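You operate a simulated robot arm through the tools that you are given. There is no shell and no other tool.

You run a simulated robot arm. Do the job below in one go: nothing can be reset, and whatever is moved stays where it is left.

JOB
Lube the mouth of tube three and bring the expander over it.
Fine: load the brush at the tin, stand it back in its holder, shut the tin. The power stays off. Set down upright: lube brush.
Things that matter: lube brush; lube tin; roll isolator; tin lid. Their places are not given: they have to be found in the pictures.

The check looks at the end state, three seconds after you hand in, the way a careful person would. Anything else that was tipped, shoved, dropped, spilled or broken makes it a failure.

ROBOT AND FRAMES
A 6-joint arm with a two-finger parallel gripper, fixed in place. Base frame: the origin is at the foot of the arm, x ahead of it, y to its left, z up; the work surface is at about z = 76. Lengths are in cm, angles in degrees, forces in N, time in s.
With the tool pointing down near the work surface it reaches from about 26 to 68 cm from the base axis. Its first joint turns from -66.0 to 66.0 degrees. Payload 2.9 kg.
The TCP is the grasp point between the finger pads, 3 cm short of the fingertips. In the tool frame z runs along the fingers and y along their closing line. The gripper opens to 11 cm. The fingers are 2 cm wide and 1 cm thick; the gripper's body (4.8 by 11.2 cm) begins 5.5 cm behind the TCP.
Orientation is that of the tool frame in the base frame, as a unit quaternion [x, y, z, w]. With the fingers straight down and closing along the base's y, the tool's x points along the base's -x, its y along +y and its z along -z.

CONTROLS
- The arm moves only by the tool nudge_tool. Its argument "commands" is a list of rows, each an object of numbers (a shift or turn left out is 0, a gripper value left out holds the last): "dx", "dy", "dz": the shift along the base's x, y, z in units of 200 mm (1.0 is 200 mm); "ax", "ay", "az": the turn, a rotation vector about the base's x, y, z in units of 180 degrees (1.0 is 180 degrees). In form: [{"dx": .., "dy": .., "dz": .., "ax": .., "ay": .., "az": ..}, ...]. A call has 1 to 20 rows; each row is the pose to reach, as a shift and turn from the pose commanded when the call began. "fingers" is the opening in per cent of the stroke, from 0 (shut) to 100 (fully open), set as the call begins (left out, the last holds). A call with a number of a shift or a turn outside -1 to 1 is refused whole. A row lasts 0.2 s, in which the tool goes at most 5 cm and 8.6 degrees; a call with a longer step from one row to the next is refused whole, and so is a gripper value outside its range. Where a pose cannot be reached the arm comes as near as it can. A force on the tool above 60 N (or 10 N above the force at the start of the call, whichever is more), or a blocked arm, ends the call early, and 0.2 s more pass. Each finger travels about 10.8 cm/s and halts on what it meets, pressing with about 34 N; the grip force reading is that of the motor and also rises with nothing between the fingers. The clock runs only during rows and for 0.2 s after the last one: add rows that repeat a pose to give the fingers time. The reply holds the time, the measured pose of the TCP, the force on the tool along the base axes, the opening and the grip force, in the units named above and with some noise, with the torque about the TCP (base axes, N m) and any sound that the robot's microphone picked up.
- Cameras (640 x 400 px; columns grow to the right, rows downward): "scene" is fixed at [6.74, 43.22, 137.05]; the picture's right is [-0.80, -0.60, 0.00], its down [-0.37, 0.49, -0.79] and it looks along [0.48, -0.63, -0.61] (base axes); focal length 265 px, centre (320, 200). "wrist" rides on the gripper at [7.2, 1.7, -10.3] in the tool frame; the picture's right is [-0.23, 0.97, 0.00], its down [-0.76, -0.18, -0.62] and it looks along [-0.61, -0.14, 0.78] (tool axes); focal length 222 px, centre (320, 200).
- capture(camera): a new picture of that camera. The clock stands still meanwhile.
- locate(camera, pixels): for up to 12 pixels [column, row] of the newest picture of that camera ("zoom" is the newest enlarged one), the place [x, y, z] in the base frame of the surface seen there, good to about 0.2 cm, but the place of the scene camera against the robot may be out by one fixed shift of up to 1.2 cm in any direction. The clock stands still meanwhile.
- inspect(camera, box): a new picture of the part [left, top, right, bottom] of that camera's present view, enlarged. The clock stands still meanwhile.
- finish_job(): hands the job in; it is judged then, once.

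Unless the task says otherwise, let go and move clear before handing in.

The tools are called after "Call:" by a JSON object that holds its "api" and its "payload". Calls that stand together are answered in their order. nudge_tool: Moves the arm, as the interface text tells. Its arguments: {"type":"object","properties":{"commands":{"type":"array","items":{"type":"object","properties":{"dx":{"type":"number"},"dy":{"type":"number"},"dz":{"type":"number"},"ax":{"type":"number"},"ay":{"type":"number"},"az":{"type":"number"}}}},"fingers":{"type":"number"}},"required":["commands"]} The other tools are called the same way: capture (camera) takes a picture; locate (camera, pixels) gives the place of the surface under pixels of a picture; inspect (camera, box) takes an enlarged picture of a part of a camera's view; finish_job () hands the job in.

At the start:

```text
clock: 0.0
ee_pos: [41.51, -19.34, 119.41]
tcp_rot: [0.0, 1.0, 0.0, 0.0]
contact_force: [0.5, -0.8, 0.7]
wrist_torque: [-0.02, -0.01, 0.0]
finger_gap: 11.02
grasp_force: 0.0
```

scene: 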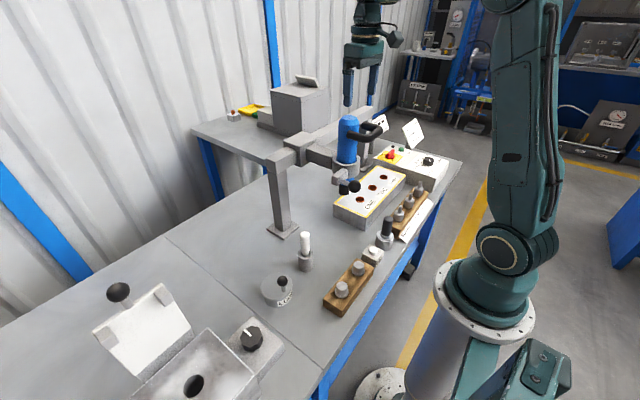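
wrist: 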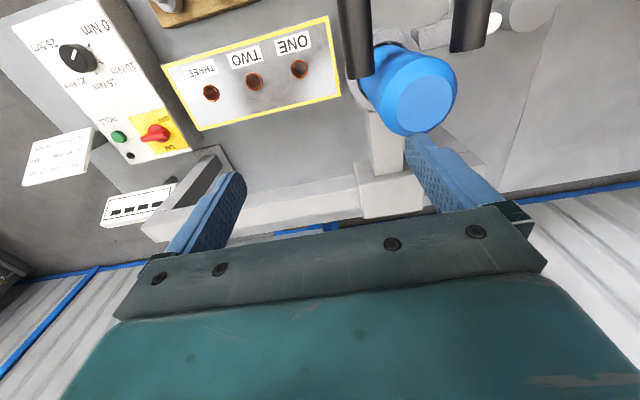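

The scene shows a tube block with three mouths (about 370,190), a blue expander gun on a swing arm (347,150), a white-handled item (305,245), and a round tin with a knob (278,287). I'll enlarge the views before moving anything.

Call:
{"api": "inspect", "payload": {"camera": "scene", "box": [230, 210, 410, 320]}}

Call:
{"api": "inspect", "payload": {"camera": "scene", "box": [310, 100, 470, 200]}}

Call:
{"api": "inspect", "payload": {"camera": "scene", "box": [330, 150, 450, 250]}}

Call:
{"api": "inspect", "payload": {"camera": "scene", "box": [80, 270, 300, 400]}}

Call:
{"api": "inspect", "payload": {"camera": "wrist", "box": [0, 0, 350, 220]}}

```text
3.56 times, centred on (320, 265) of scene
```

zoom: 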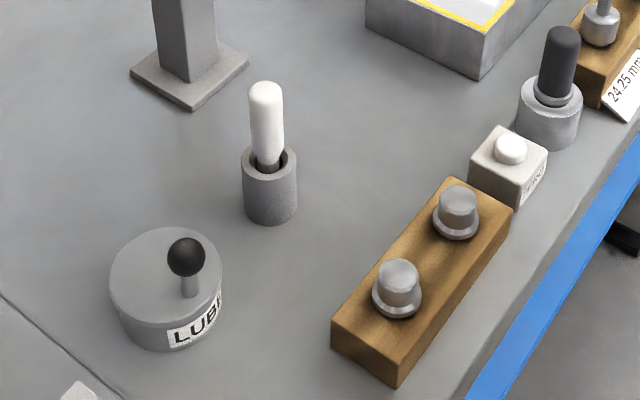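

```text
4.00 times, centred on (390, 150) of scene
```

zoom: 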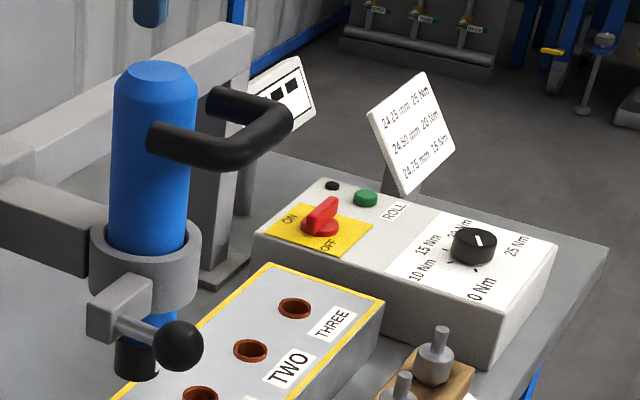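

```text
4.00 times, centred on (390, 200) of scene
```

zoom: 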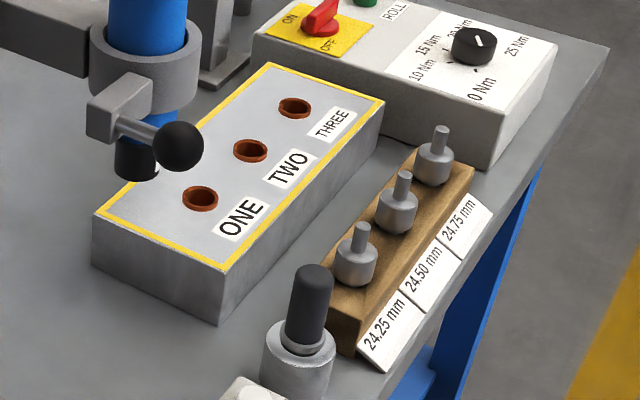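

```text
2.91 times, centred on (190, 335) of scene
```

zoom: 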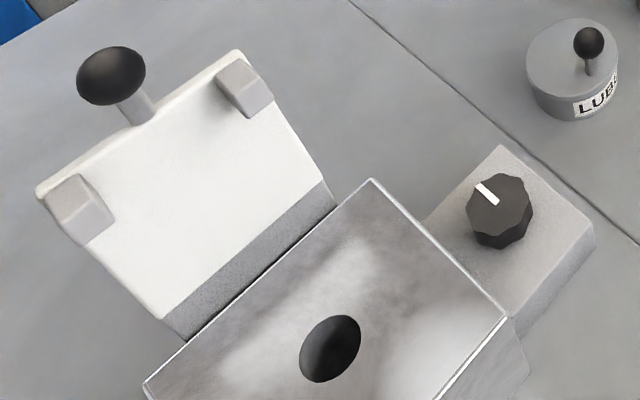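

```text
1.82 times, centred on (175, 110) of wrist
```

zoom: 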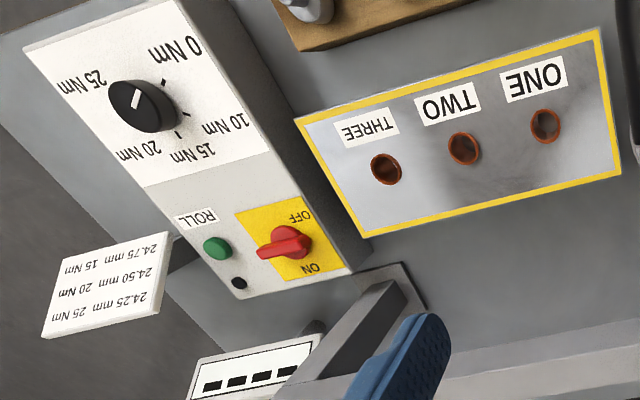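

The isolator's red handle and the labels ON/OFF need a closer look, as do the two holders (white grip at 305,245 and black grip at 385,235). I'll enlarge further and locate the key points.

Call:
{"api": "inspect", "payload": {"camera": "scene", "box": [375, 140, 415, 165]}}

Call:
{"api": "inspect", "payload": {"camera": "wrist", "box": [95, 105, 195, 168]}}

Call:
{"api": "inspect", "payload": {"camera": "scene", "box": [280, 220, 330, 280]}}

Call:
{"api": "inspect", "payload": {"camera": "scene", "box": [250, 265, 310, 310]}}

Call:
{"api": "inspect", "payload": {"camera": "scene", "box": [250, 110, 400, 240]}}

Call:
{"api": "locate", "payload": {"camera": "scene", "pixels": [[305, 236], [305, 252], [304, 268], [282, 281], [276, 284], [267, 276], [388, 222], [372, 252], [383, 177], [373, 187], [361, 199], [391, 154]]}}

Call:
{"api": "locate", "payload": {"camera": "wrist", "pixels": [[211, 93], [254, 82], [299, 70], [155, 133], [410, 90], [375, 90], [470, 30], [350, 30], [118, 136], [200, 126], [338, 92], [330, 18]]}}

```text
16.00 times, centred on (395, 152) of scene
```

zoom: 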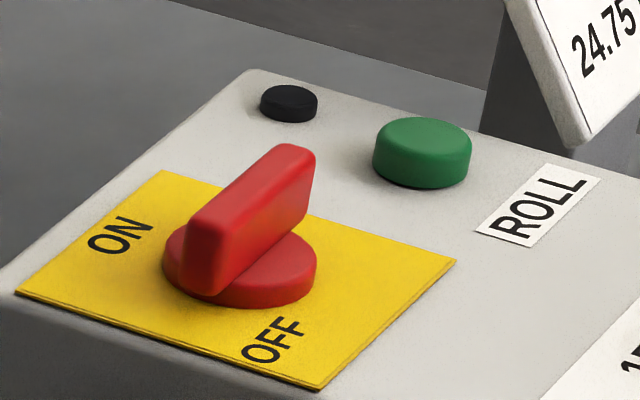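

```text
6.35 times, centred on (145, 136) of wrist
```

zoom: 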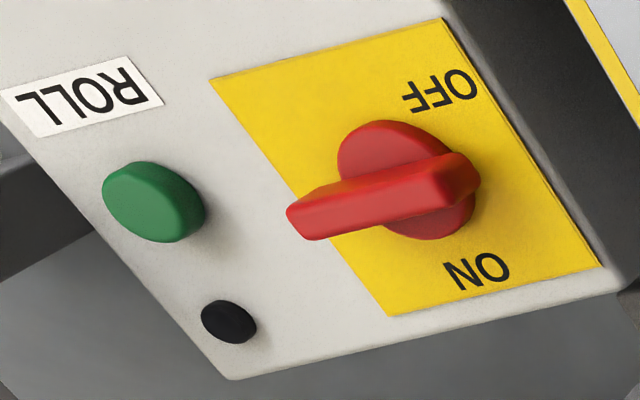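

```text
6.67 times, centred on (305, 250) of scene
```

zoom: 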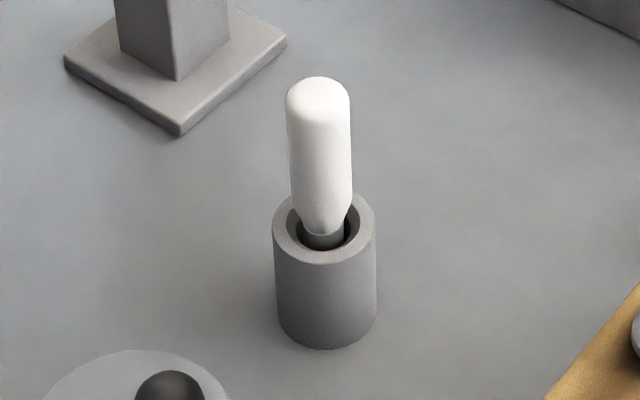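

```text
8.89 times, centred on (280, 288) of scene
```

zoom: 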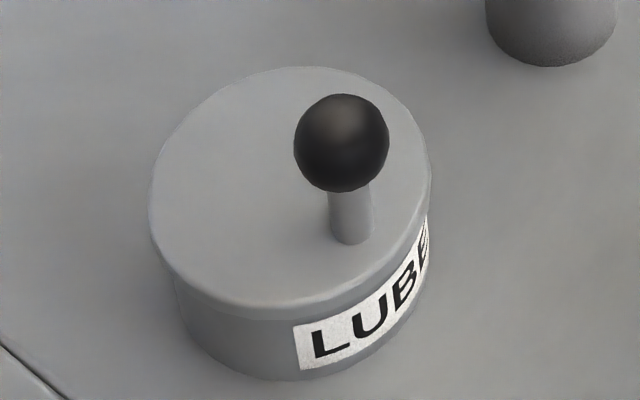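

```text
3.08 times, centred on (325, 175) of scene
```

zoom: 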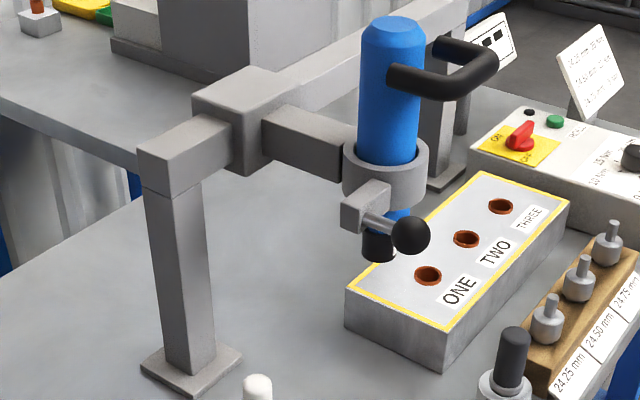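

```text
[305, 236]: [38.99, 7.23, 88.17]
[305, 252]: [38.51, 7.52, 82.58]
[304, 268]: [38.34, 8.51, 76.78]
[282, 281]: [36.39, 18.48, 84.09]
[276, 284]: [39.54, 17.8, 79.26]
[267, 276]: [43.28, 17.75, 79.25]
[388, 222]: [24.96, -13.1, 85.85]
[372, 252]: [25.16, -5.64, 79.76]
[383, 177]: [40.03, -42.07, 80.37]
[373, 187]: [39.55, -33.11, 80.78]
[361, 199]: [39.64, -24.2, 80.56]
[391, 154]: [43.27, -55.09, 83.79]
```

```text
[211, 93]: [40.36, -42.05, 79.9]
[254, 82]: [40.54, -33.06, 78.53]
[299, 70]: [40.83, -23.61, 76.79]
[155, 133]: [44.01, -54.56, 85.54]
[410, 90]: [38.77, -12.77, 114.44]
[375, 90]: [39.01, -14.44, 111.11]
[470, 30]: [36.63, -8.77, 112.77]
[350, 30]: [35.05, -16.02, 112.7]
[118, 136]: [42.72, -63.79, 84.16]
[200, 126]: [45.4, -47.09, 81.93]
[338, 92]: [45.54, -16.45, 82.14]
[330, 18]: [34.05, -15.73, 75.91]
```

The isolator bar lies crosswise to ON and the lamp beside ROLL is dark, so the power reads as off and I won't touch it. The expander's carriage rides a rail along y. Next I lift, swing left and look down on the brush and the tin.

Call:
{"api": "nudge_tool", "payload": {"commands": [{"dz": 0.25}, {"dz": 0.25, "dy": 0.25}, {"dz": 0.25, "dy": 0.5}, {"dz": 0.25, "dy": 0.75}, {"dz": 0.25, "dy": 1.0, "dx": -0.1}, {"dz": 0.1, "dy": 1.0, "dx": -0.25}, {"dz": -0.1, "dy": 1.0, "dx": -0.35}], "fingers": 100}}

```text
refused: row 5 steps farther than a row can; nothing moved
```

The call was refused because row 5's step was too long, and nothing moved. I'll send the same path with smaller steps.

Call:
{"api": "nudge_tool", "payload": {"commands": [{"dz": 0.25}, {"dz": 0.25, "dy": 0.24}, {"dz": 0.25, "dy": 0.48}, {"dz": 0.25, "dy": 0.72}, {"dz": 0.25, "dy": 0.96}, {"dz": 0.1, "dy": 1.0, "dx": -0.15}, {"dz": -0.1, "dy": 1.0, "dx": -0.25}, {"dz": -0.25, "dy": 1.0, "dx": -0.35}], "fingers": 100}}

```text
clock: 1.8
ee_pos: [34.26, 0.44, 114.46]
tcp_rot: [0.001, 1.0, 0.0, 0.0]
contact_force: [-0.4, -0.2, -0.6]
wrist_torque: [-0.01, -0.03, -0.01]
finger_gap: 10.97
grasp_force: 0.1
```

The arm arrived at about (34.3, 0.4, 114.5) with no contact. Next I go left over the brush and tin and take a picture.

Call:
{"api": "nudge_tool", "payload": {"commands": [{"dy": 0.24}, {"dy": 0.48}, {"dy": 0.6, "dz": -0.15}, {"dy": 0.6, "dz": -0.25}]}}

Call:
{"api": "capture", "payload": {"camera": "wrist"}}

Call:
{"api": "capture", "payload": {"camera": "scene"}}

```text
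clock: 2.8
ee_pos: [34.54, 12.48, 109.38]
tcp_rot: [0.0, 1.0, 0.0, 0.0]
contact_force: [-0.4, 0.6, 0.4]
wrist_torque: [0.02, 0.0, -0.02]
finger_gap: 11.0
grasp_force: 0.1
```

```text
taken
```

wrist: 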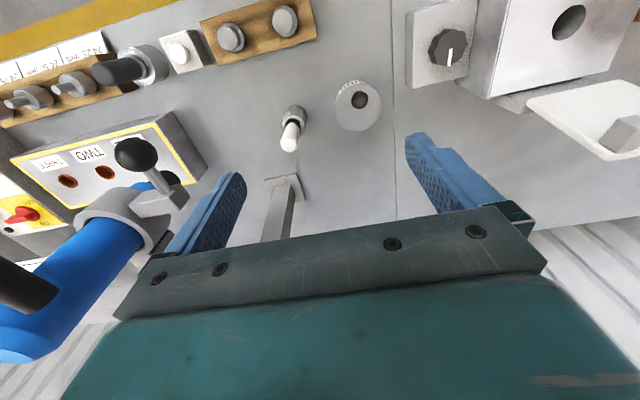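

```text
taken
```

scene: 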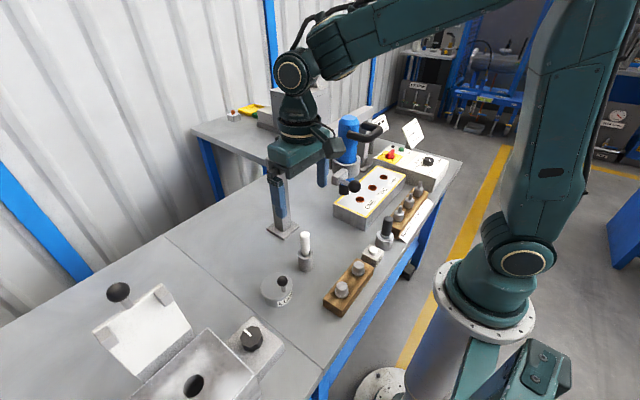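

The wrist view now shows the brush in its holder (292,125) and the tin (358,105). I'll enlarge and locate them from this camera, which carries no fixed shift.

Call:
{"api": "inspect", "payload": {"camera": "wrist", "box": [260, 60, 420, 160]}}

Call:
{"api": "locate", "payload": {"camera": "wrist", "pixels": [[359, 100], [359, 88], [358, 128], [337, 105], [381, 105], [290, 142], [290, 130], [296, 112], [284, 150], [283, 190], [345, 113], [372, 120]]}}

Call:
{"api": "inspect", "payload": {"camera": "wrist", "box": [0, 100, 220, 240]}}

Call:
{"api": "inspect", "payload": {"camera": "wrist", "box": [0, 0, 320, 200]}}

```text
4.00 times, centred on (340, 110) of wrist
```

zoom: 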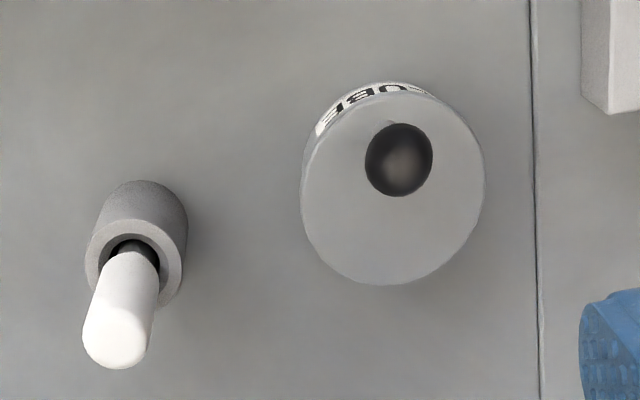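

```text
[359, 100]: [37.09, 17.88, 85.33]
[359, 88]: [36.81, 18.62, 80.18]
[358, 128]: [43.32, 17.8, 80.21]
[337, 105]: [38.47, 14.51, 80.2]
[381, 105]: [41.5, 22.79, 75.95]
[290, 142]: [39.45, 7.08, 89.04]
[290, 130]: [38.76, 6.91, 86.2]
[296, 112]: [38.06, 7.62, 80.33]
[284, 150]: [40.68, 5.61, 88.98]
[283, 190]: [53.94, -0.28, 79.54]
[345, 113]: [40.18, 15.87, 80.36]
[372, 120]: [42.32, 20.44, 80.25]
```

```text
2.86 times, centred on (110, 170) of wrist
```

zoom: 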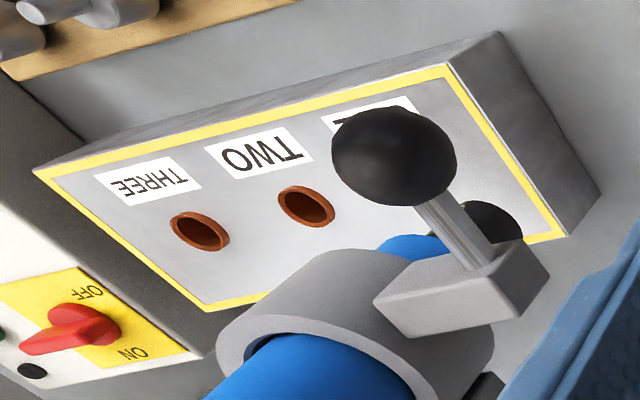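

```text
2.00 times, centred on (160, 100) of wrist
```

zoom: 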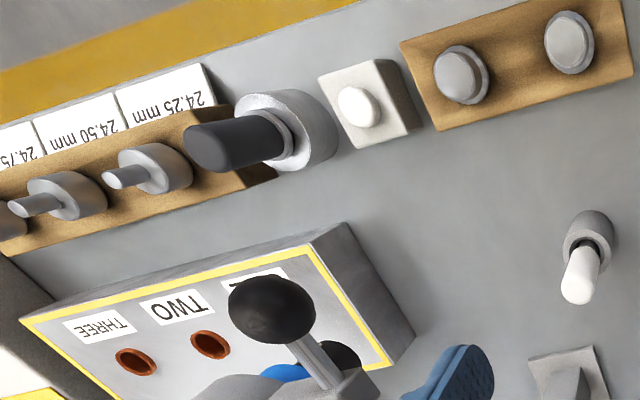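

The lid top is at z≈80.2 and its ball knob sits off-centre near (37.1, 17.9, 85), so it may be hinged. I'll bring the camera lower to check for a hinge before grasping.

Call:
{"api": "nudge_tool", "payload": {"commands": [{"dx": 0.1, "dy": 0.15, "dz": -0.1}, {"dx": 0.25, "dy": 0.2, "dz": -0.25}, {"dx": 0.35, "dy": 0.2, "dz": -0.45}, {"dx": 0.35, "dy": 0.2, "dz": -0.6}, {"dx": 0.35, "dy": 0.2, "dz": -0.6}]}}

Call:
{"api": "capture", "payload": {"camera": "wrist"}}

Call:
{"api": "inspect", "payload": {"camera": "wrist", "box": [240, 0, 440, 125]}}

```text
clock: 4.0
ee_pos: [41.3, 16.6, 97.47]
tcp_rot: [-0.001, 1.0, 0.0, 0.0]
contact_force: [0.7, -0.2, 0.6]
wrist_torque: [0.0, 0.02, -0.01]
finger_gap: 10.99
grasp_force: 0.1
```

```text
taken
```

wrist: 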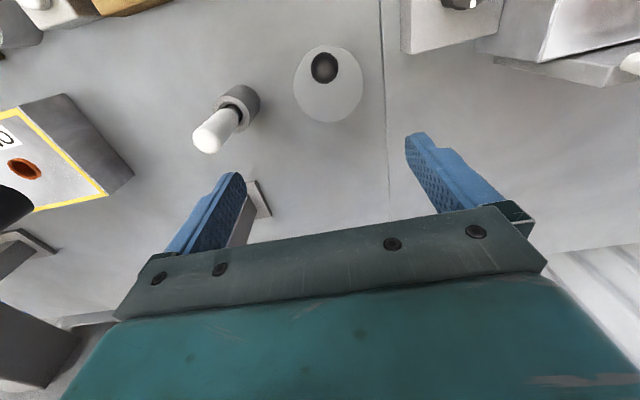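

```text
3.20 times, centred on (340, 62) of wrist
```

zoom: 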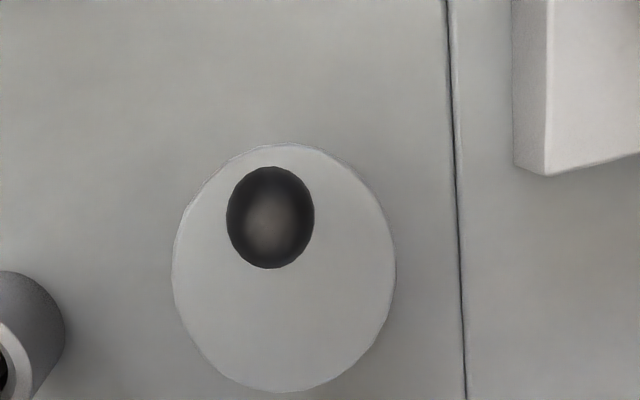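

From above the lid is a plain disc with no hinge visible. I'll locate its edges and the ball.

Call:
{"api": "locate", "payload": {"camera": "zoom", "pixels": [[178, 275], [391, 270], [290, 148], [270, 386], [270, 218], [231, 218], [310, 218], [270, 170], [270, 264], [120, 250], [285, 270], [20, 290]]}}

Call:
{"api": "inspect", "payload": {"camera": "scene", "box": [256, 268, 300, 300]}}

Call:
{"api": "locate", "payload": {"camera": "wrist", "pixels": [[208, 143], [203, 145], [225, 122], [238, 98], [218, 130], [230, 115], [320, 65], [310, 100]]}}

```text
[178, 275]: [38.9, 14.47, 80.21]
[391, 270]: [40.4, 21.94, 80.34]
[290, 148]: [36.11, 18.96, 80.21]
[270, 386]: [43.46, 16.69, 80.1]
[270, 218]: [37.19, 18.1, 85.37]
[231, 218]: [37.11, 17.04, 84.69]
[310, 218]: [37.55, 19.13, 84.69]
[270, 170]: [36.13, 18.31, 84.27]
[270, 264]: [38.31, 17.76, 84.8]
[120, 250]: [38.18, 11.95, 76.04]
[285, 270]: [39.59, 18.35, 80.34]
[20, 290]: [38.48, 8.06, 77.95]
```

```text
12.50 times, centred on (278, 284) of scene
```

zoom: 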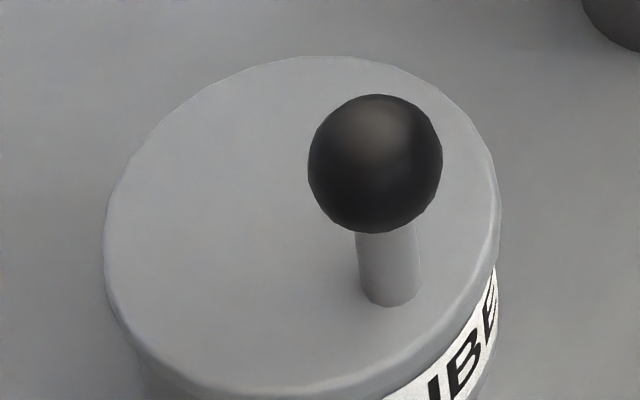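

```text
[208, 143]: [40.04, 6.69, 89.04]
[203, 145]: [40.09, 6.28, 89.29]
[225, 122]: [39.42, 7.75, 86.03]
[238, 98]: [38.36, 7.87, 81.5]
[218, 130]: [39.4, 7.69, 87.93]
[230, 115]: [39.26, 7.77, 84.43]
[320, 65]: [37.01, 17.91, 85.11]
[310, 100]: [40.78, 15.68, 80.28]
```

The lid's centre is about (39.7, 18.0) with radius 3.85, and the ball is at about (37.2, 18.1, 84.2), offset straight toward the robot. That could mean a hinge along the far edge, so I'll come down over the ball, closing along y, and test with a tiny lift.

Call:
{"api": "nudge_tool", "payload": {"commands": [{"dx": -0.1, "dy": 0.04, "dz": -0.1}, {"dx": -0.205, "dy": 0.075, "dz": -0.2}, {"dx": -0.205, "dy": 0.075, "dz": -0.35}, {"dx": -0.205, "dy": 0.075, "dz": -0.35}], "fingers": 55}}

Call:
{"api": "capture", "payload": {"camera": "wrist"}}

Call:
{"api": "capture", "payload": {"camera": "scene"}}

```text
clock: 5.0
ee_pos: [37.37, 18.17, 90.25]
tcp_rot: [0.0, 1.0, 0.0, -0.001]
contact_force: [0.8, 0.9, 0.3]
wrist_torque: [0.01, 0.04, -0.01]
finger_gap: 6.06
grasp_force: 0.0
```

```text
taken
```

wrist: 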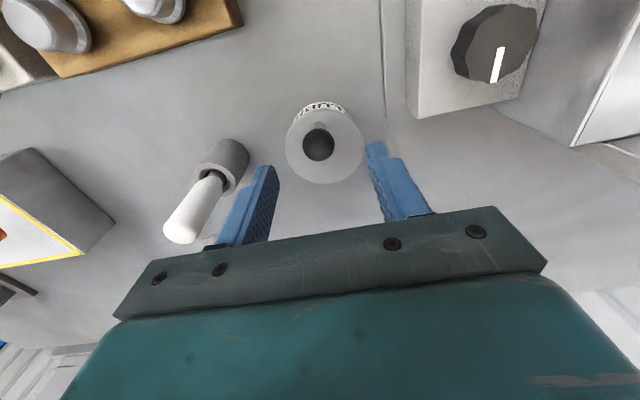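

```text
taken
```

scene: 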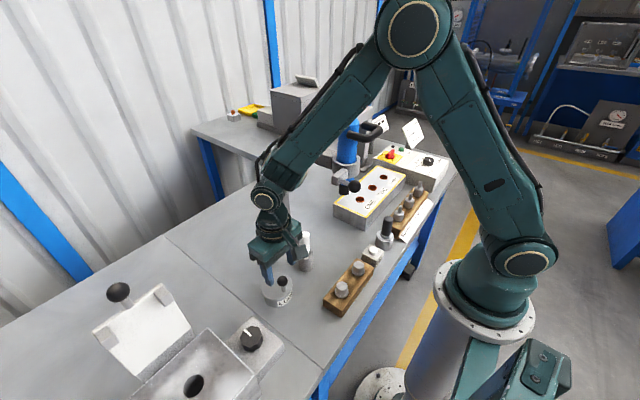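

The fingers straddle the ball at (318,145), with the brush handle clear to the left (195,210). I'll refine the ball, brush and holder positions from this closer view.

Call:
{"api": "inspect", "payload": {"camera": "wrist", "box": [150, 80, 390, 230]}}

Call:
{"api": "locate", "payload": {"camera": "wrist", "pixels": [[318, 145], [303, 145], [333, 145], [318, 131], [318, 159], [205, 200], [180, 230], [215, 182], [232, 148], [205, 160], [247, 155], [225, 165]]}}

```text
2.67 times, centred on (270, 155) of wrist
```

zoom: 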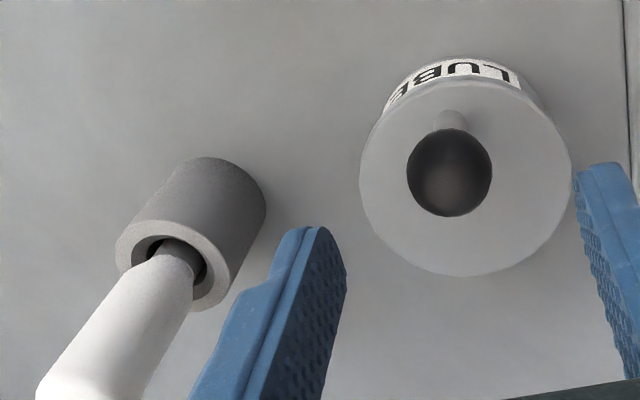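

```text
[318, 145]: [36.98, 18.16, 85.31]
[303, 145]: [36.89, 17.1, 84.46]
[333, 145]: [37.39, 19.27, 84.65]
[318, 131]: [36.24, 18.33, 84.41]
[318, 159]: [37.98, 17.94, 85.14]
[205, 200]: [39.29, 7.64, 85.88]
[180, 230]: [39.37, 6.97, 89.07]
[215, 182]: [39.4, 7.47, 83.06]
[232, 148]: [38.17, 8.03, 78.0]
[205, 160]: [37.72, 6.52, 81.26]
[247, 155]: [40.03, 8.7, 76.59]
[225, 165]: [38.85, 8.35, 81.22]
```

The ball centre comes out at (37.15, 18.18, 84.3), in line with the TCP. I descend so the pads are at ball height with fingertips about 1 cm above the lid.

Call:
{"api": "nudge_tool", "payload": {"commands": [{"dz": -0.15, "dx": -0.008}, {"dz": -0.25, "dx": -0.008}, {"dz": -0.295, "dx": -0.008}, {"dz": -0.295, "dx": -0.008}]}}

Call:
{"api": "inspect", "payload": {"camera": "wrist", "box": [200, 100, 440, 250]}}

```text
clock: 6.0
ee_pos: [37.29, 18.11, 84.2]
tcp_rot: [0.0, 1.0, 0.0, 0.0]
contact_force: [0.7, -0.4, 0.0]
wrist_torque: [0.02, -0.03, -0.01]
finger_gap: 6.06
grasp_force: 0.0
```

```text
2.67 times, centred on (320, 175) of wrist
```

zoom: 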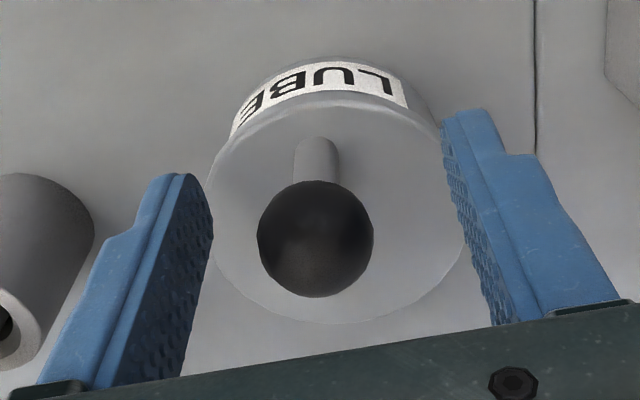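

The pads flank the ball at its height (zoom 315,238) with no contact force. I close on it now.

Call:
{"api": "nudge_tool", "payload": {"commands": [{}, {}, {}, {}], "fingers": 0}}

```text
clock: 7.0
ee_pos: [37.36, 18.01, 84.29]
tcp_rot: [0.001, 1.0, 0.0, 0.0]
contact_force: [2.5, -16.2, -1.6]
wrist_torque: [-0.07, 0.0, -0.09]
finger_gap: 2.5
grasp_force: 44.7
```

The gap holds at 2.5 cm on the ball, with a -16 N sideways load, so I'm slightly off-centre in y. I ease over a millimetre and try a 4 mm lift to see whether the lid is hinged.

Call:
{"api": "nudge_tool", "payload": {"commands": [{"dy": -0.005}, {"dy": -0.005}]}}

Call:
{"api": "nudge_tool", "payload": {"commands": [{"dz": 0.01}, {"dz": 0.02}, {"dz": 0.02}]}}

Call:
{"api": "inspect", "payload": {"camera": "wrist", "box": [200, 100, 440, 250]}}

Call:
{"api": "inspect", "payload": {"camera": "scene", "box": [240, 230, 330, 310]}}

```text
clock: 7.6
ee_pos: [37.27, 18.04, 84.37]
tcp_rot: [-0.001, 1.0, 0.001, -0.001]
contact_force: [9.1, -7.5, -21.0]
wrist_torque: [0.04, 1.07, -0.04]
finger_gap: 2.51
grasp_force: 44.8
```

```text
clock: 8.4
ee_pos: [37.38, 18.01, 84.82]
tcp_rot: [0.001, 1.0, 0.0, 0.001]
contact_force: [16.3, -9.0, -21.6]
wrist_torque: [-0.02, 0.64, 0.0]
finger_gap: 2.5
grasp_force: 45.2
```

```text
2.67 times, centred on (320, 175) of wrist
```

zoom: 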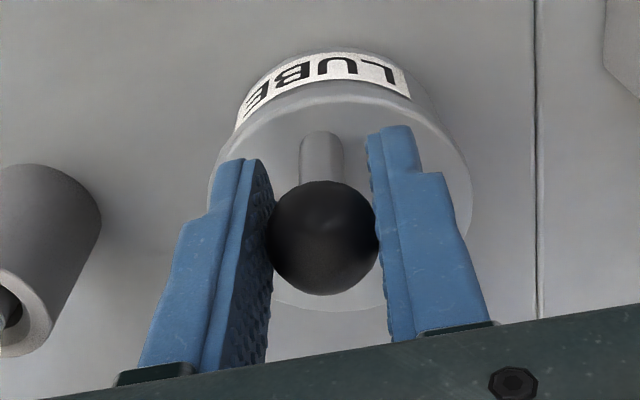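

```text
5.00 times, centred on (285, 270) of scene
```

zoom: 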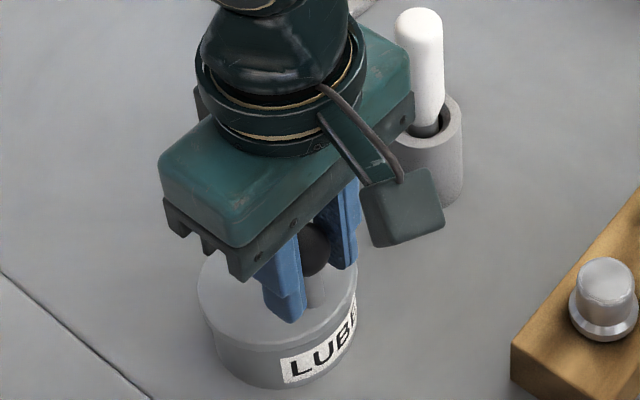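

Lifting 4 mm gave (+16, -21) N with the pull directed toward the tin's far edge, as expected of a lid hinged near x≈43.5. I follow a small arc about that hinge to 20° and look.

Call:
{"api": "nudge_tool", "payload": {"commands": [{"dx": 0.025, "dz": 0.01}, {"dx": 0.045, "dz": 0.03}, {"dx": 0.07, "dz": 0.055}, {"dx": 0.0925, "dz": 0.075}, {"dx": 0.0925, "dz": 0.075}]}}

Call:
{"api": "inspect", "payload": {"camera": "scene", "box": [240, 230, 330, 310]}}

Call:
{"api": "inspect", "payload": {"camera": "wrist", "box": [200, 80, 440, 230]}}

```text
clock: 9.6
ee_pos: [38.96, 17.97, 86.26]
tcp_rot: [-0.001, 1.0, -0.001, -0.002]
contact_force: [-16.0, -4.8, -1.2]
wrist_torque: [0.0, 1.12, 0.03]
finger_gap: 2.52
grasp_force: 44.6
```

```text
5.00 times, centred on (285, 270) of scene
```

zoom: 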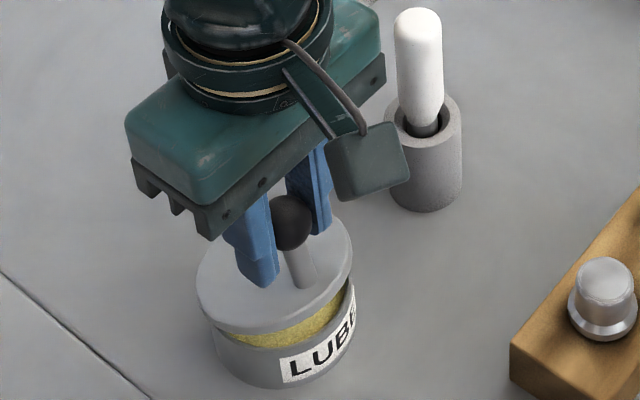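

```text
2.67 times, centred on (320, 155) of wrist
```

zoom: 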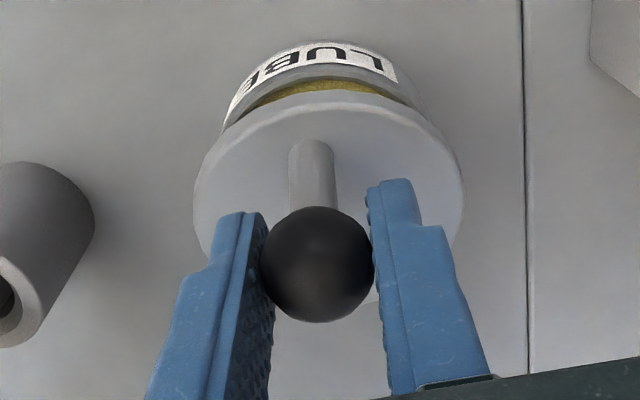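

Confirmed: the lid tilts about its far edge and yellow grease shows beneath (scene zoom 300,325). I continue along the hinge arc to about 60°.

Call:
{"api": "nudge_tool", "payload": {"commands": [{"dx": 0.028, "dz": 0.019}, {"dx": 0.058, "dz": 0.036}, {"dx": 0.088, "dz": 0.05}, {"dx": 0.1205, "dz": 0.0605}, {"dx": 0.153, "dz": 0.068}, {"dx": 0.1865, "dz": 0.0735}, {"dx": 0.22, "dz": 0.075}, {"dx": 0.2535, "dz": 0.0745}, {"dx": 0.2535, "dz": 0.0745}]}}

Call:
{"api": "inspect", "payload": {"camera": "scene", "box": [240, 210, 330, 310]}}

```text
clock: 11.6
ee_pos: [44.26, 18.04, 87.99]
tcp_rot: [0.0, 1.0, 0.0, 0.0]
contact_force: [-0.3, -0.8, 0.5]
wrist_torque: [-0.04, 0.01, -0.01]
finger_gap: 0.0
grasp_force: 38.4
```

```text
4.00 times, centred on (285, 260) of scene
```

zoom: 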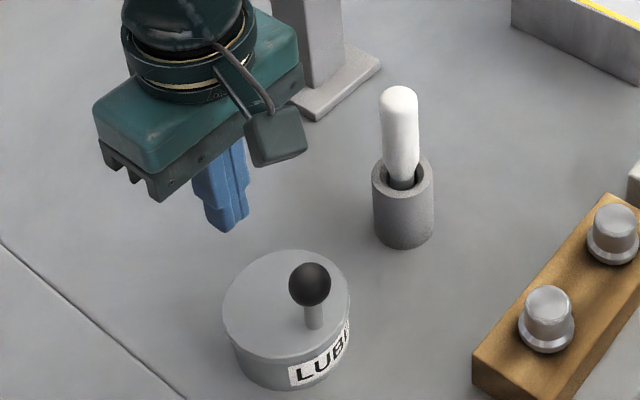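

The ball slipped out around mid-arc and the lid fell shut again; the gap reads 0.0 and the tin looks unmoved. I'll retry with the tool turning along with the lid, starting tilted toward it. First I open and back off.

Call:
{"api": "nudge_tool", "payload": {"commands": [{"dz": 0.15}, {"dz": 0.35}, {"dz": 0.35, "dx": -0.2}, {"dz": 0.35, "dx": -0.4}, {"dz": 0.35, "dx": -0.5}, {"dz": 0.35, "dx": -0.5}], "fingers": 55}}

Call:
{"api": "capture", "payload": {"camera": "wrist"}}

Call:
{"api": "inspect", "payload": {"camera": "scene", "box": [230, 210, 410, 320]}}

```text
clock: 13.0
ee_pos: [34.14, 17.79, 94.93]
tcp_rot: [0.0, 1.0, 0.0, 0.0]
contact_force: [-0.1, 0.5, 0.6]
wrist_torque: [0.0, 0.0, 0.0]
finger_gap: 6.05
grasp_force: 0.0
```

```text
taken
```

wrist: 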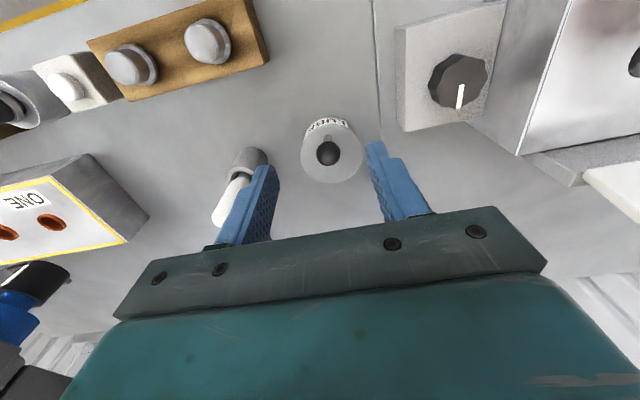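

```text
3.56 times, centred on (320, 265) of scene
```

zoom: 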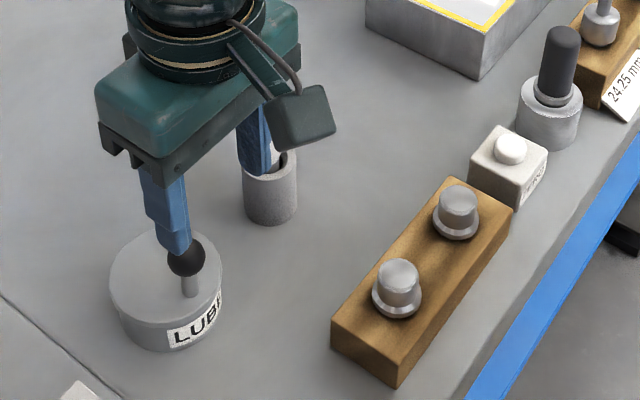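

The lid is back shut and the tin hasn't moved. I'll re-measure the ball to confirm its place.

Call:
{"api": "locate", "payload": {"camera": "wrist", "pixels": [[327, 153], [317, 153], [338, 153], [327, 143], [327, 163], [304, 155], [361, 150], [330, 182], [345, 130], [190, 60], [250, 30], [430, 80]]}}

```text
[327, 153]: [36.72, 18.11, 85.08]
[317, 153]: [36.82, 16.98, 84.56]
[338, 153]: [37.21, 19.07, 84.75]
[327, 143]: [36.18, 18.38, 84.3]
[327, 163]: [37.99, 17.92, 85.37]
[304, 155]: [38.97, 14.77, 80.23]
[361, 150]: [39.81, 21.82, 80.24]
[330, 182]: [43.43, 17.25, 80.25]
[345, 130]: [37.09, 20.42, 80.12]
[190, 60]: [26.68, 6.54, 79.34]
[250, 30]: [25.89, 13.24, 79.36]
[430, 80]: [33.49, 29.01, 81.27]
```

The ball is unchanged at (37.1, 18.05, 84.3). I tilt the tool 35° so the fingers point forward-down, and stop 6 cm short of the ball.

Call:
{"api": "nudge_tool", "payload": {"commands": [{"ay": -0.04, "dx": -0.01, "dz": -0.05}, {"ay": -0.08, "dx": -0.02, "dz": -0.12}, {"ay": -0.12, "dx": -0.0235, "dz": -0.19}, {"ay": -0.16, "dx": -0.0235, "dz": -0.25}, {"ay": -0.1944, "dx": -0.0235, "dz": -0.285}, {"ay": -0.1944, "dx": -0.0235, "dz": -0.285}]}}

Call:
{"api": "capture", "payload": {"camera": "wrist"}}

Call:
{"api": "capture", "payload": {"camera": "scene"}}

```text
clock: 14.4
ee_pos: [33.57, 18.04, 89.03]
tcp_rot: [0.0, 0.953, -0.001, 0.302]
contact_force: [0.4, 0.1, -0.9]
wrist_torque: [-0.02, 0.02, 0.0]
finger_gap: 6.07
grasp_force: 0.0
```

```text
taken
```

wrist: 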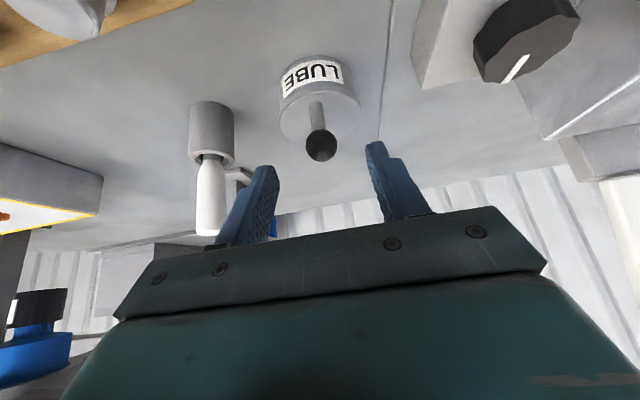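

```text
taken
```

scene: 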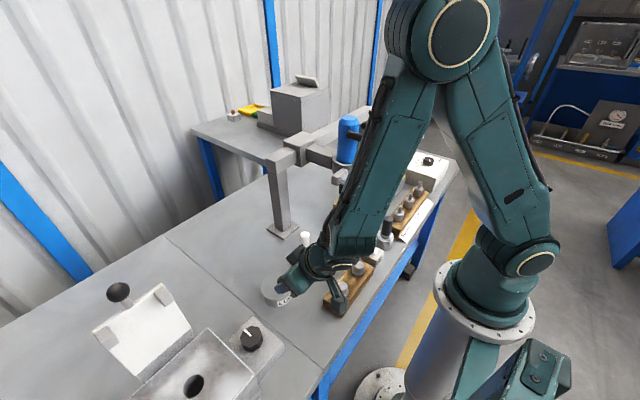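

The tilted tool (tcp_rot y 0.953, w 0.302) points at the ball (320,145) and clears the wooden block. I slide in 6 cm along the tool axis and then close.

Call:
{"api": "nudge_tool", "payload": {"commands": [{"dx": 0.05, "dz": -0.0715}, {"dx": 0.1, "dz": -0.143}, {"dx": 0.14, "dz": -0.2}, {"dx": 0.172, "dz": -0.2455}, {"dx": 0.172, "dz": -0.2455}]}}

Call:
{"api": "inspect", "payload": {"camera": "wrist", "box": [200, 60, 440, 230]}}

Call:
{"api": "inspect", "payload": {"camera": "scene", "box": [240, 220, 400, 320]}}

```text
clock: 15.6
ee_pos: [37.17, 18.06, 84.14]
tcp_rot: [0.0, 0.954, 0.001, 0.301]
contact_force: [-0.3, -0.2, 0.2]
wrist_torque: [-0.03, 0.02, 0.0]
finger_gap: 6.06
grasp_force: 0.1
```

```text
2.35 times, centred on (320, 145) of wrist
```

zoom: 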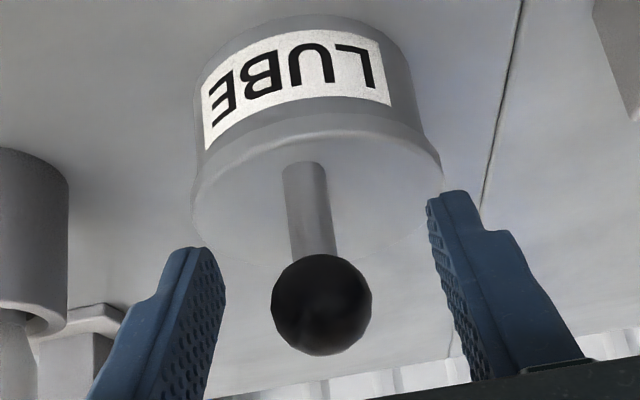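

```text
4.00 times, centred on (320, 270) of scene
```

zoom: 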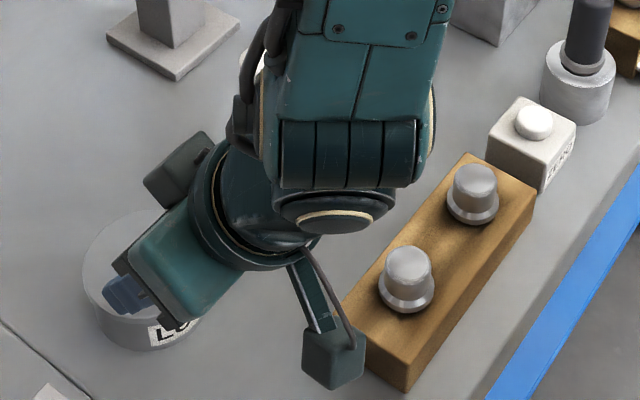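

Fingers straddle the ball with no contact. I close with a small y correction.

Call:
{"api": "nudge_tool", "payload": {"commands": [{"dy": -0.004}, {"dy": -0.004}, {"dy": -0.004}, {"dy": -0.004}], "fingers": 0}}

```text
clock: 16.6
ee_pos: [37.07, 18.04, 84.22]
tcp_rot: [0.0, 0.954, 0.0, 0.3]
contact_force: [-0.7, 4.9, -3.7]
wrist_torque: [0.04, 0.29, -0.01]
finger_gap: 2.51
grasp_force: 45.1
```

The grip is centred (gap 2.51, side loads under 5 N). I take the first 20° of the arc with the tool turning along with the lid.

Call:
{"api": "nudge_tool", "payload": {"commands": [{"dx": 0.02, "dz": 0.027, "ay": 0.0278}, {"dx": 0.042, "dz": 0.0523, "ay": 0.0556}, {"dx": 0.0666, "dz": 0.0755, "ay": 0.0833}, {"dx": 0.093, "dz": 0.0965, "ay": 0.1111}, {"dx": 0.093, "dz": 0.0965, "ay": 0.1111}]}}

Call:
{"api": "inspect", "payload": {"camera": "wrist", "box": [200, 60, 440, 230]}}

```text
clock: 17.8
ee_pos: [39.06, 18.0, 86.32]
tcp_rot: [-0.001, 0.992, 0.0, 0.13]
contact_force: [-15.8, 2.9, 21.5]
wrist_torque: [0.03, -0.11, 0.0]
finger_gap: 2.49
grasp_force: 45.0
```

```text
2.35 times, centred on (320, 145) of wrist
```

zoom: 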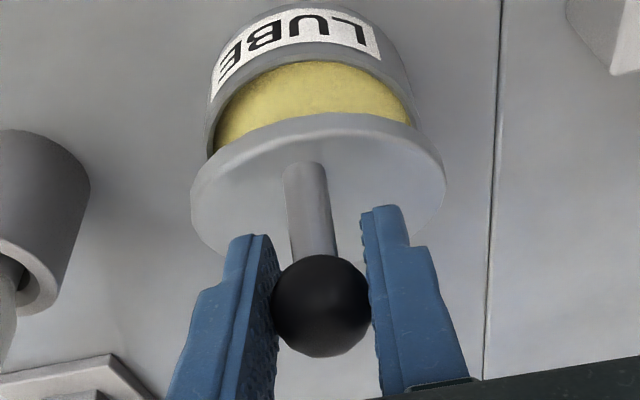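

The lid is at about 20° with the ball seated firmly, but the 27 N outward push says the true hinge is slightly higher and farther (about x 43.96, z 80.47). I correct the arc and continue to 45°.

Call:
{"api": "nudge_tool", "payload": {"commands": [{"dx": 0.0187, "dz": 0.0305, "ay": 0.0278}, {"dx": 0.0473, "dz": 0.0492, "ay": 0.0556}, {"dx": 0.0774, "dz": 0.0655, "ay": 0.0833}, {"dx": 0.1088, "dz": 0.079, "ay": 0.1111}, {"dx": 0.1413, "dz": 0.0897, "ay": 0.1389}, {"dx": 0.1413, "dz": 0.0897, "ay": 0.1389}]}}

Call:
{"api": "inspect", "payload": {"camera": "wrist", "box": [200, 60, 440, 230]}}

```text
clock: 19.2
ee_pos: [42.17, 18.04, 87.81]
tcp_rot: [0.0, 0.996, 0.001, -0.084]
contact_force: [16.6, 4.3, -12.4]
wrist_torque: [0.0, -1.06, 0.03]
finger_gap: 2.49
grasp_force: 44.5
```

```text
2.35 times, centred on (320, 145) of wrist
```

zoom: 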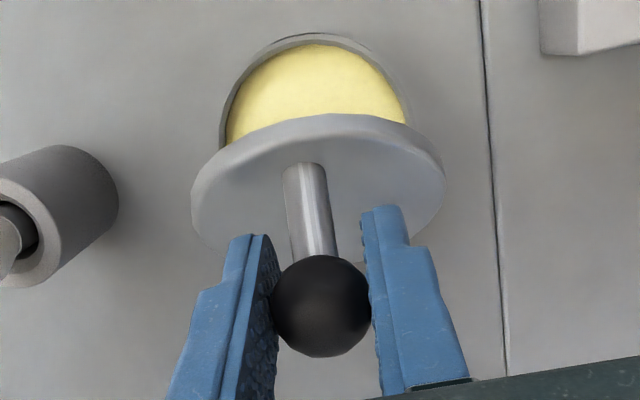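

The ball is still held at about 45°, measured at (42.2, 87.8). Refitting puts the hinge near (43.86, 79.7) with radius 8.15, so I correct and go on to about 65°.

Call:
{"api": "nudge_tool", "payload": {"commands": [{"dx": 0.0233, "dz": -0.0157}, {"dx": 0.0583, "dz": -0.0107, "ay": 0.0278}, {"dx": 0.0938, "dz": -0.0082, "ay": 0.0556}, {"dx": 0.1293, "dz": -0.0092, "ay": 0.0833}, {"dx": 0.1648, "dz": -0.0132, "ay": 0.1111}, {"dx": 0.1648, "dz": -0.0132, "ay": 0.1111}]}}

Call:
{"api": "inspect", "payload": {"camera": "wrist", "box": [200, 60, 440, 230]}}

Call:
{"api": "capture", "payload": {"camera": "scene"}}

```text
clock: 20.6
ee_pos: [45.2, 17.93, 87.85]
tcp_rot: [-0.001, 0.966, 0.0, -0.258]
contact_force: [-1.2, -0.1, 26.3]
wrist_torque: [0.02, 0.43, 0.0]
finger_gap: 2.5
grasp_force: 45.2
```

```text
2.35 times, centred on (320, 145) of wrist
```

zoom: 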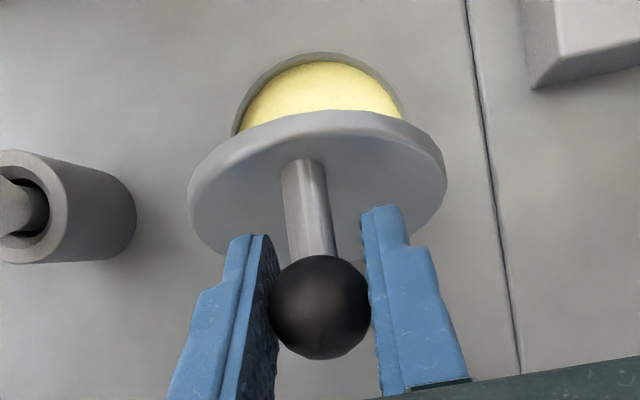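

```text
taken
```

scene: 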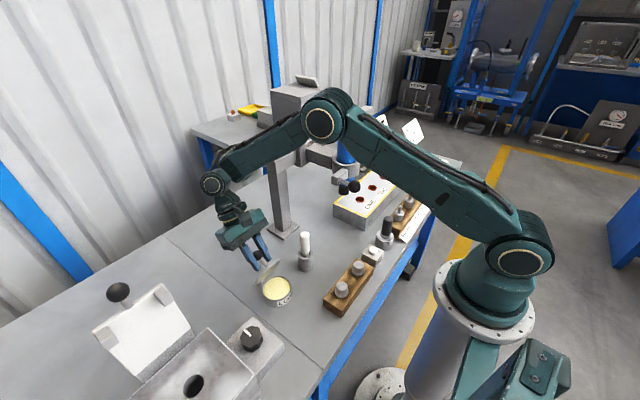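

The lid is at 65° with a firm grip; +26 N upward says I'm about 2 mm low. I correct and carry on to 85°.

Call:
{"api": "nudge_tool", "payload": {"commands": [{"dz": 0.01}, {"dx": 0.035, "dz": 0.003, "ay": 0.0278}, {"dx": 0.069, "dz": -0.007, "ay": 0.0556}, {"dx": 0.102, "dz": -0.02, "ay": 0.0833}, {"dx": 0.134, "dz": -0.0355, "ay": 0.1111}, {"dx": 0.134, "dz": -0.0355, "ay": 0.1111}]}}

Call:
{"api": "inspect", "payload": {"camera": "wrist", "box": [200, 60, 440, 230]}}

Call:
{"api": "inspect", "payload": {"camera": "scene", "box": [200, 180, 340, 310]}}

```text
clock: 21.3
ee_pos: [44.5, 18.05, 87.6]
tcp_rot: [-0.003, 0.955, 0.013, -0.298]
contact_force: [0.1, 8.8, -3.5]
wrist_torque: [0.06, -0.06, 0.03]
finger_gap: 2.47
grasp_force: 44.8
out of reach, approached as far as the arm can: row 2, 3
stopped in row 3: the force on the tool passed its limit at 78 N (the readings are from after the stop); the commanded pose is now the measured one
```

```text
2.35 times, centred on (320, 145) of wrist
```

zoom: 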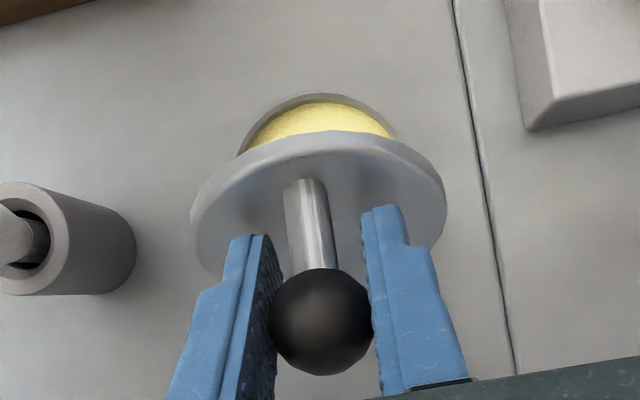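

```text
3.08 times, centred on (270, 245) of scene
```

zoom: 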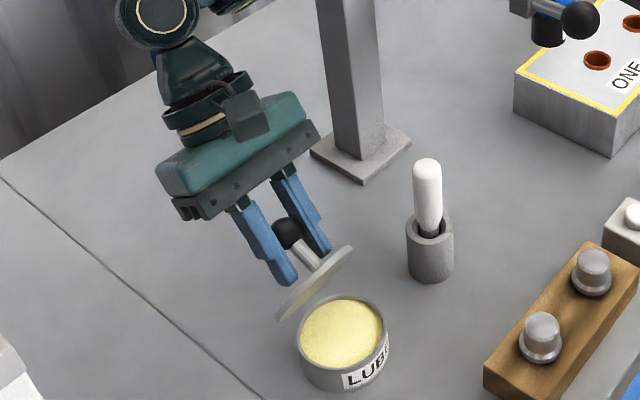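

Tilting past about 33° is out of reach, so the call stopped; the ball is still held (gap 2.47, forces near zero) with the lid around 63°. I'll continue by translating along the arc with the tilt held near 32°, in small steps.

Call:
{"api": "nudge_tool", "payload": {"commands": [{"ay": -0.014, "dx": 0.017, "dz": -0.002}, {"ay": -0.014, "dx": 0.035, "dz": -0.006}, {"ay": -0.014, "dx": 0.052, "dz": -0.01}, {"ay": -0.014, "dx": 0.0695, "dz": -0.0147}, {"ay": -0.014, "dx": 0.0695, "dz": -0.0147}]}}

Call:
{"api": "inspect", "payload": {"camera": "wrist", "box": [200, 60, 440, 230]}}

```text
clock: 22.5
ee_pos: [45.88, 18.07, 87.22]
tcp_rot: [-0.003, 0.961, 0.013, -0.276]
contact_force: [-13.9, 19.9, 3.4]
wrist_torque: [0.0, 1.08, 0.07]
finger_gap: 2.48
grasp_force: 45.2
```

```text
2.35 times, centred on (320, 145) of wrist
```

zoom: 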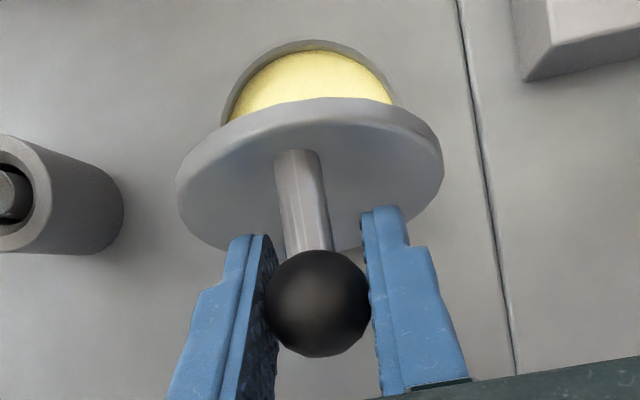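

Still held firmly with the torque steady at 1.1 N m, and the radial force is small, so the arc fits. I continue to about 88° with a small +y correction for the 20 N sideways load.

Call:
{"api": "nudge_tool", "payload": {"commands": [{"dy": 0.006, "dx": 0.0165, "dz": -0.005, "ay": -0.003}, {"dy": 0.008, "dx": 0.0335, "dz": -0.0118, "ay": -0.005}, {"dy": 0.008, "dx": 0.05, "dz": -0.019, "ay": -0.008}, {"dy": 0.008, "dx": 0.066, "dz": -0.0265, "ay": -0.01}, {"dy": 0.008, "dx": 0.082, "dz": -0.035, "ay": -0.013}, {"dy": 0.008, "dx": 0.097, "dz": -0.044, "ay": -0.015}, {"dy": 0.008, "dx": 0.097, "dz": -0.044, "ay": -0.015}]}}

Call:
{"api": "inspect", "payload": {"camera": "wrist", "box": [200, 60, 440, 230]}}

Call:
{"api": "inspect", "payload": {"camera": "scene", "box": [200, 180, 340, 310]}}

```text
clock: 24.1
ee_pos: [47.82, 18.0, 86.51]
tcp_rot: [-0.003, 0.968, 0.012, -0.252]
contact_force: [-10.6, 15.1, 11.1]
wrist_torque: [-0.11, 1.07, 0.02]
finger_gap: 2.5
grasp_force: 45.4
```

```text
2.35 times, centred on (320, 145) of wrist
```

zoom: 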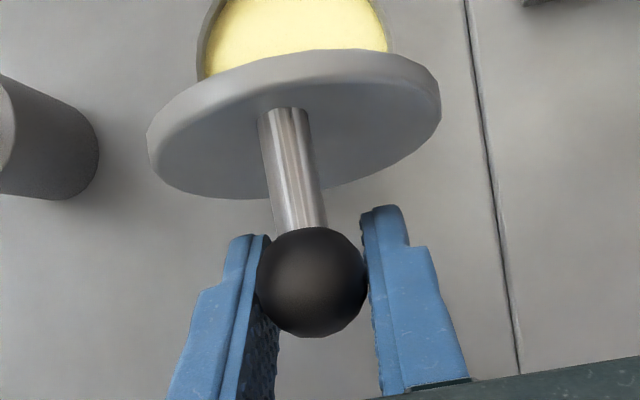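

```text
3.08 times, centred on (270, 245) of scene
```

zoom: 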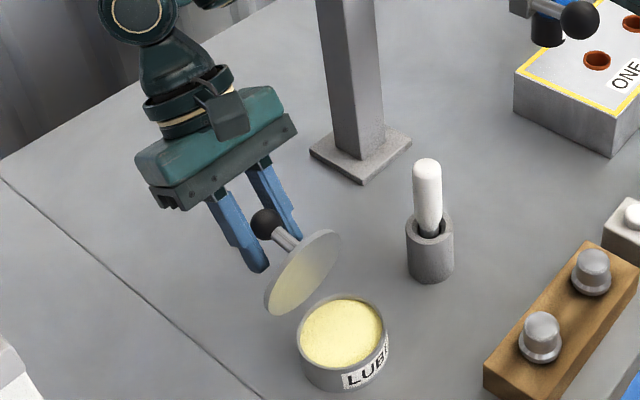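

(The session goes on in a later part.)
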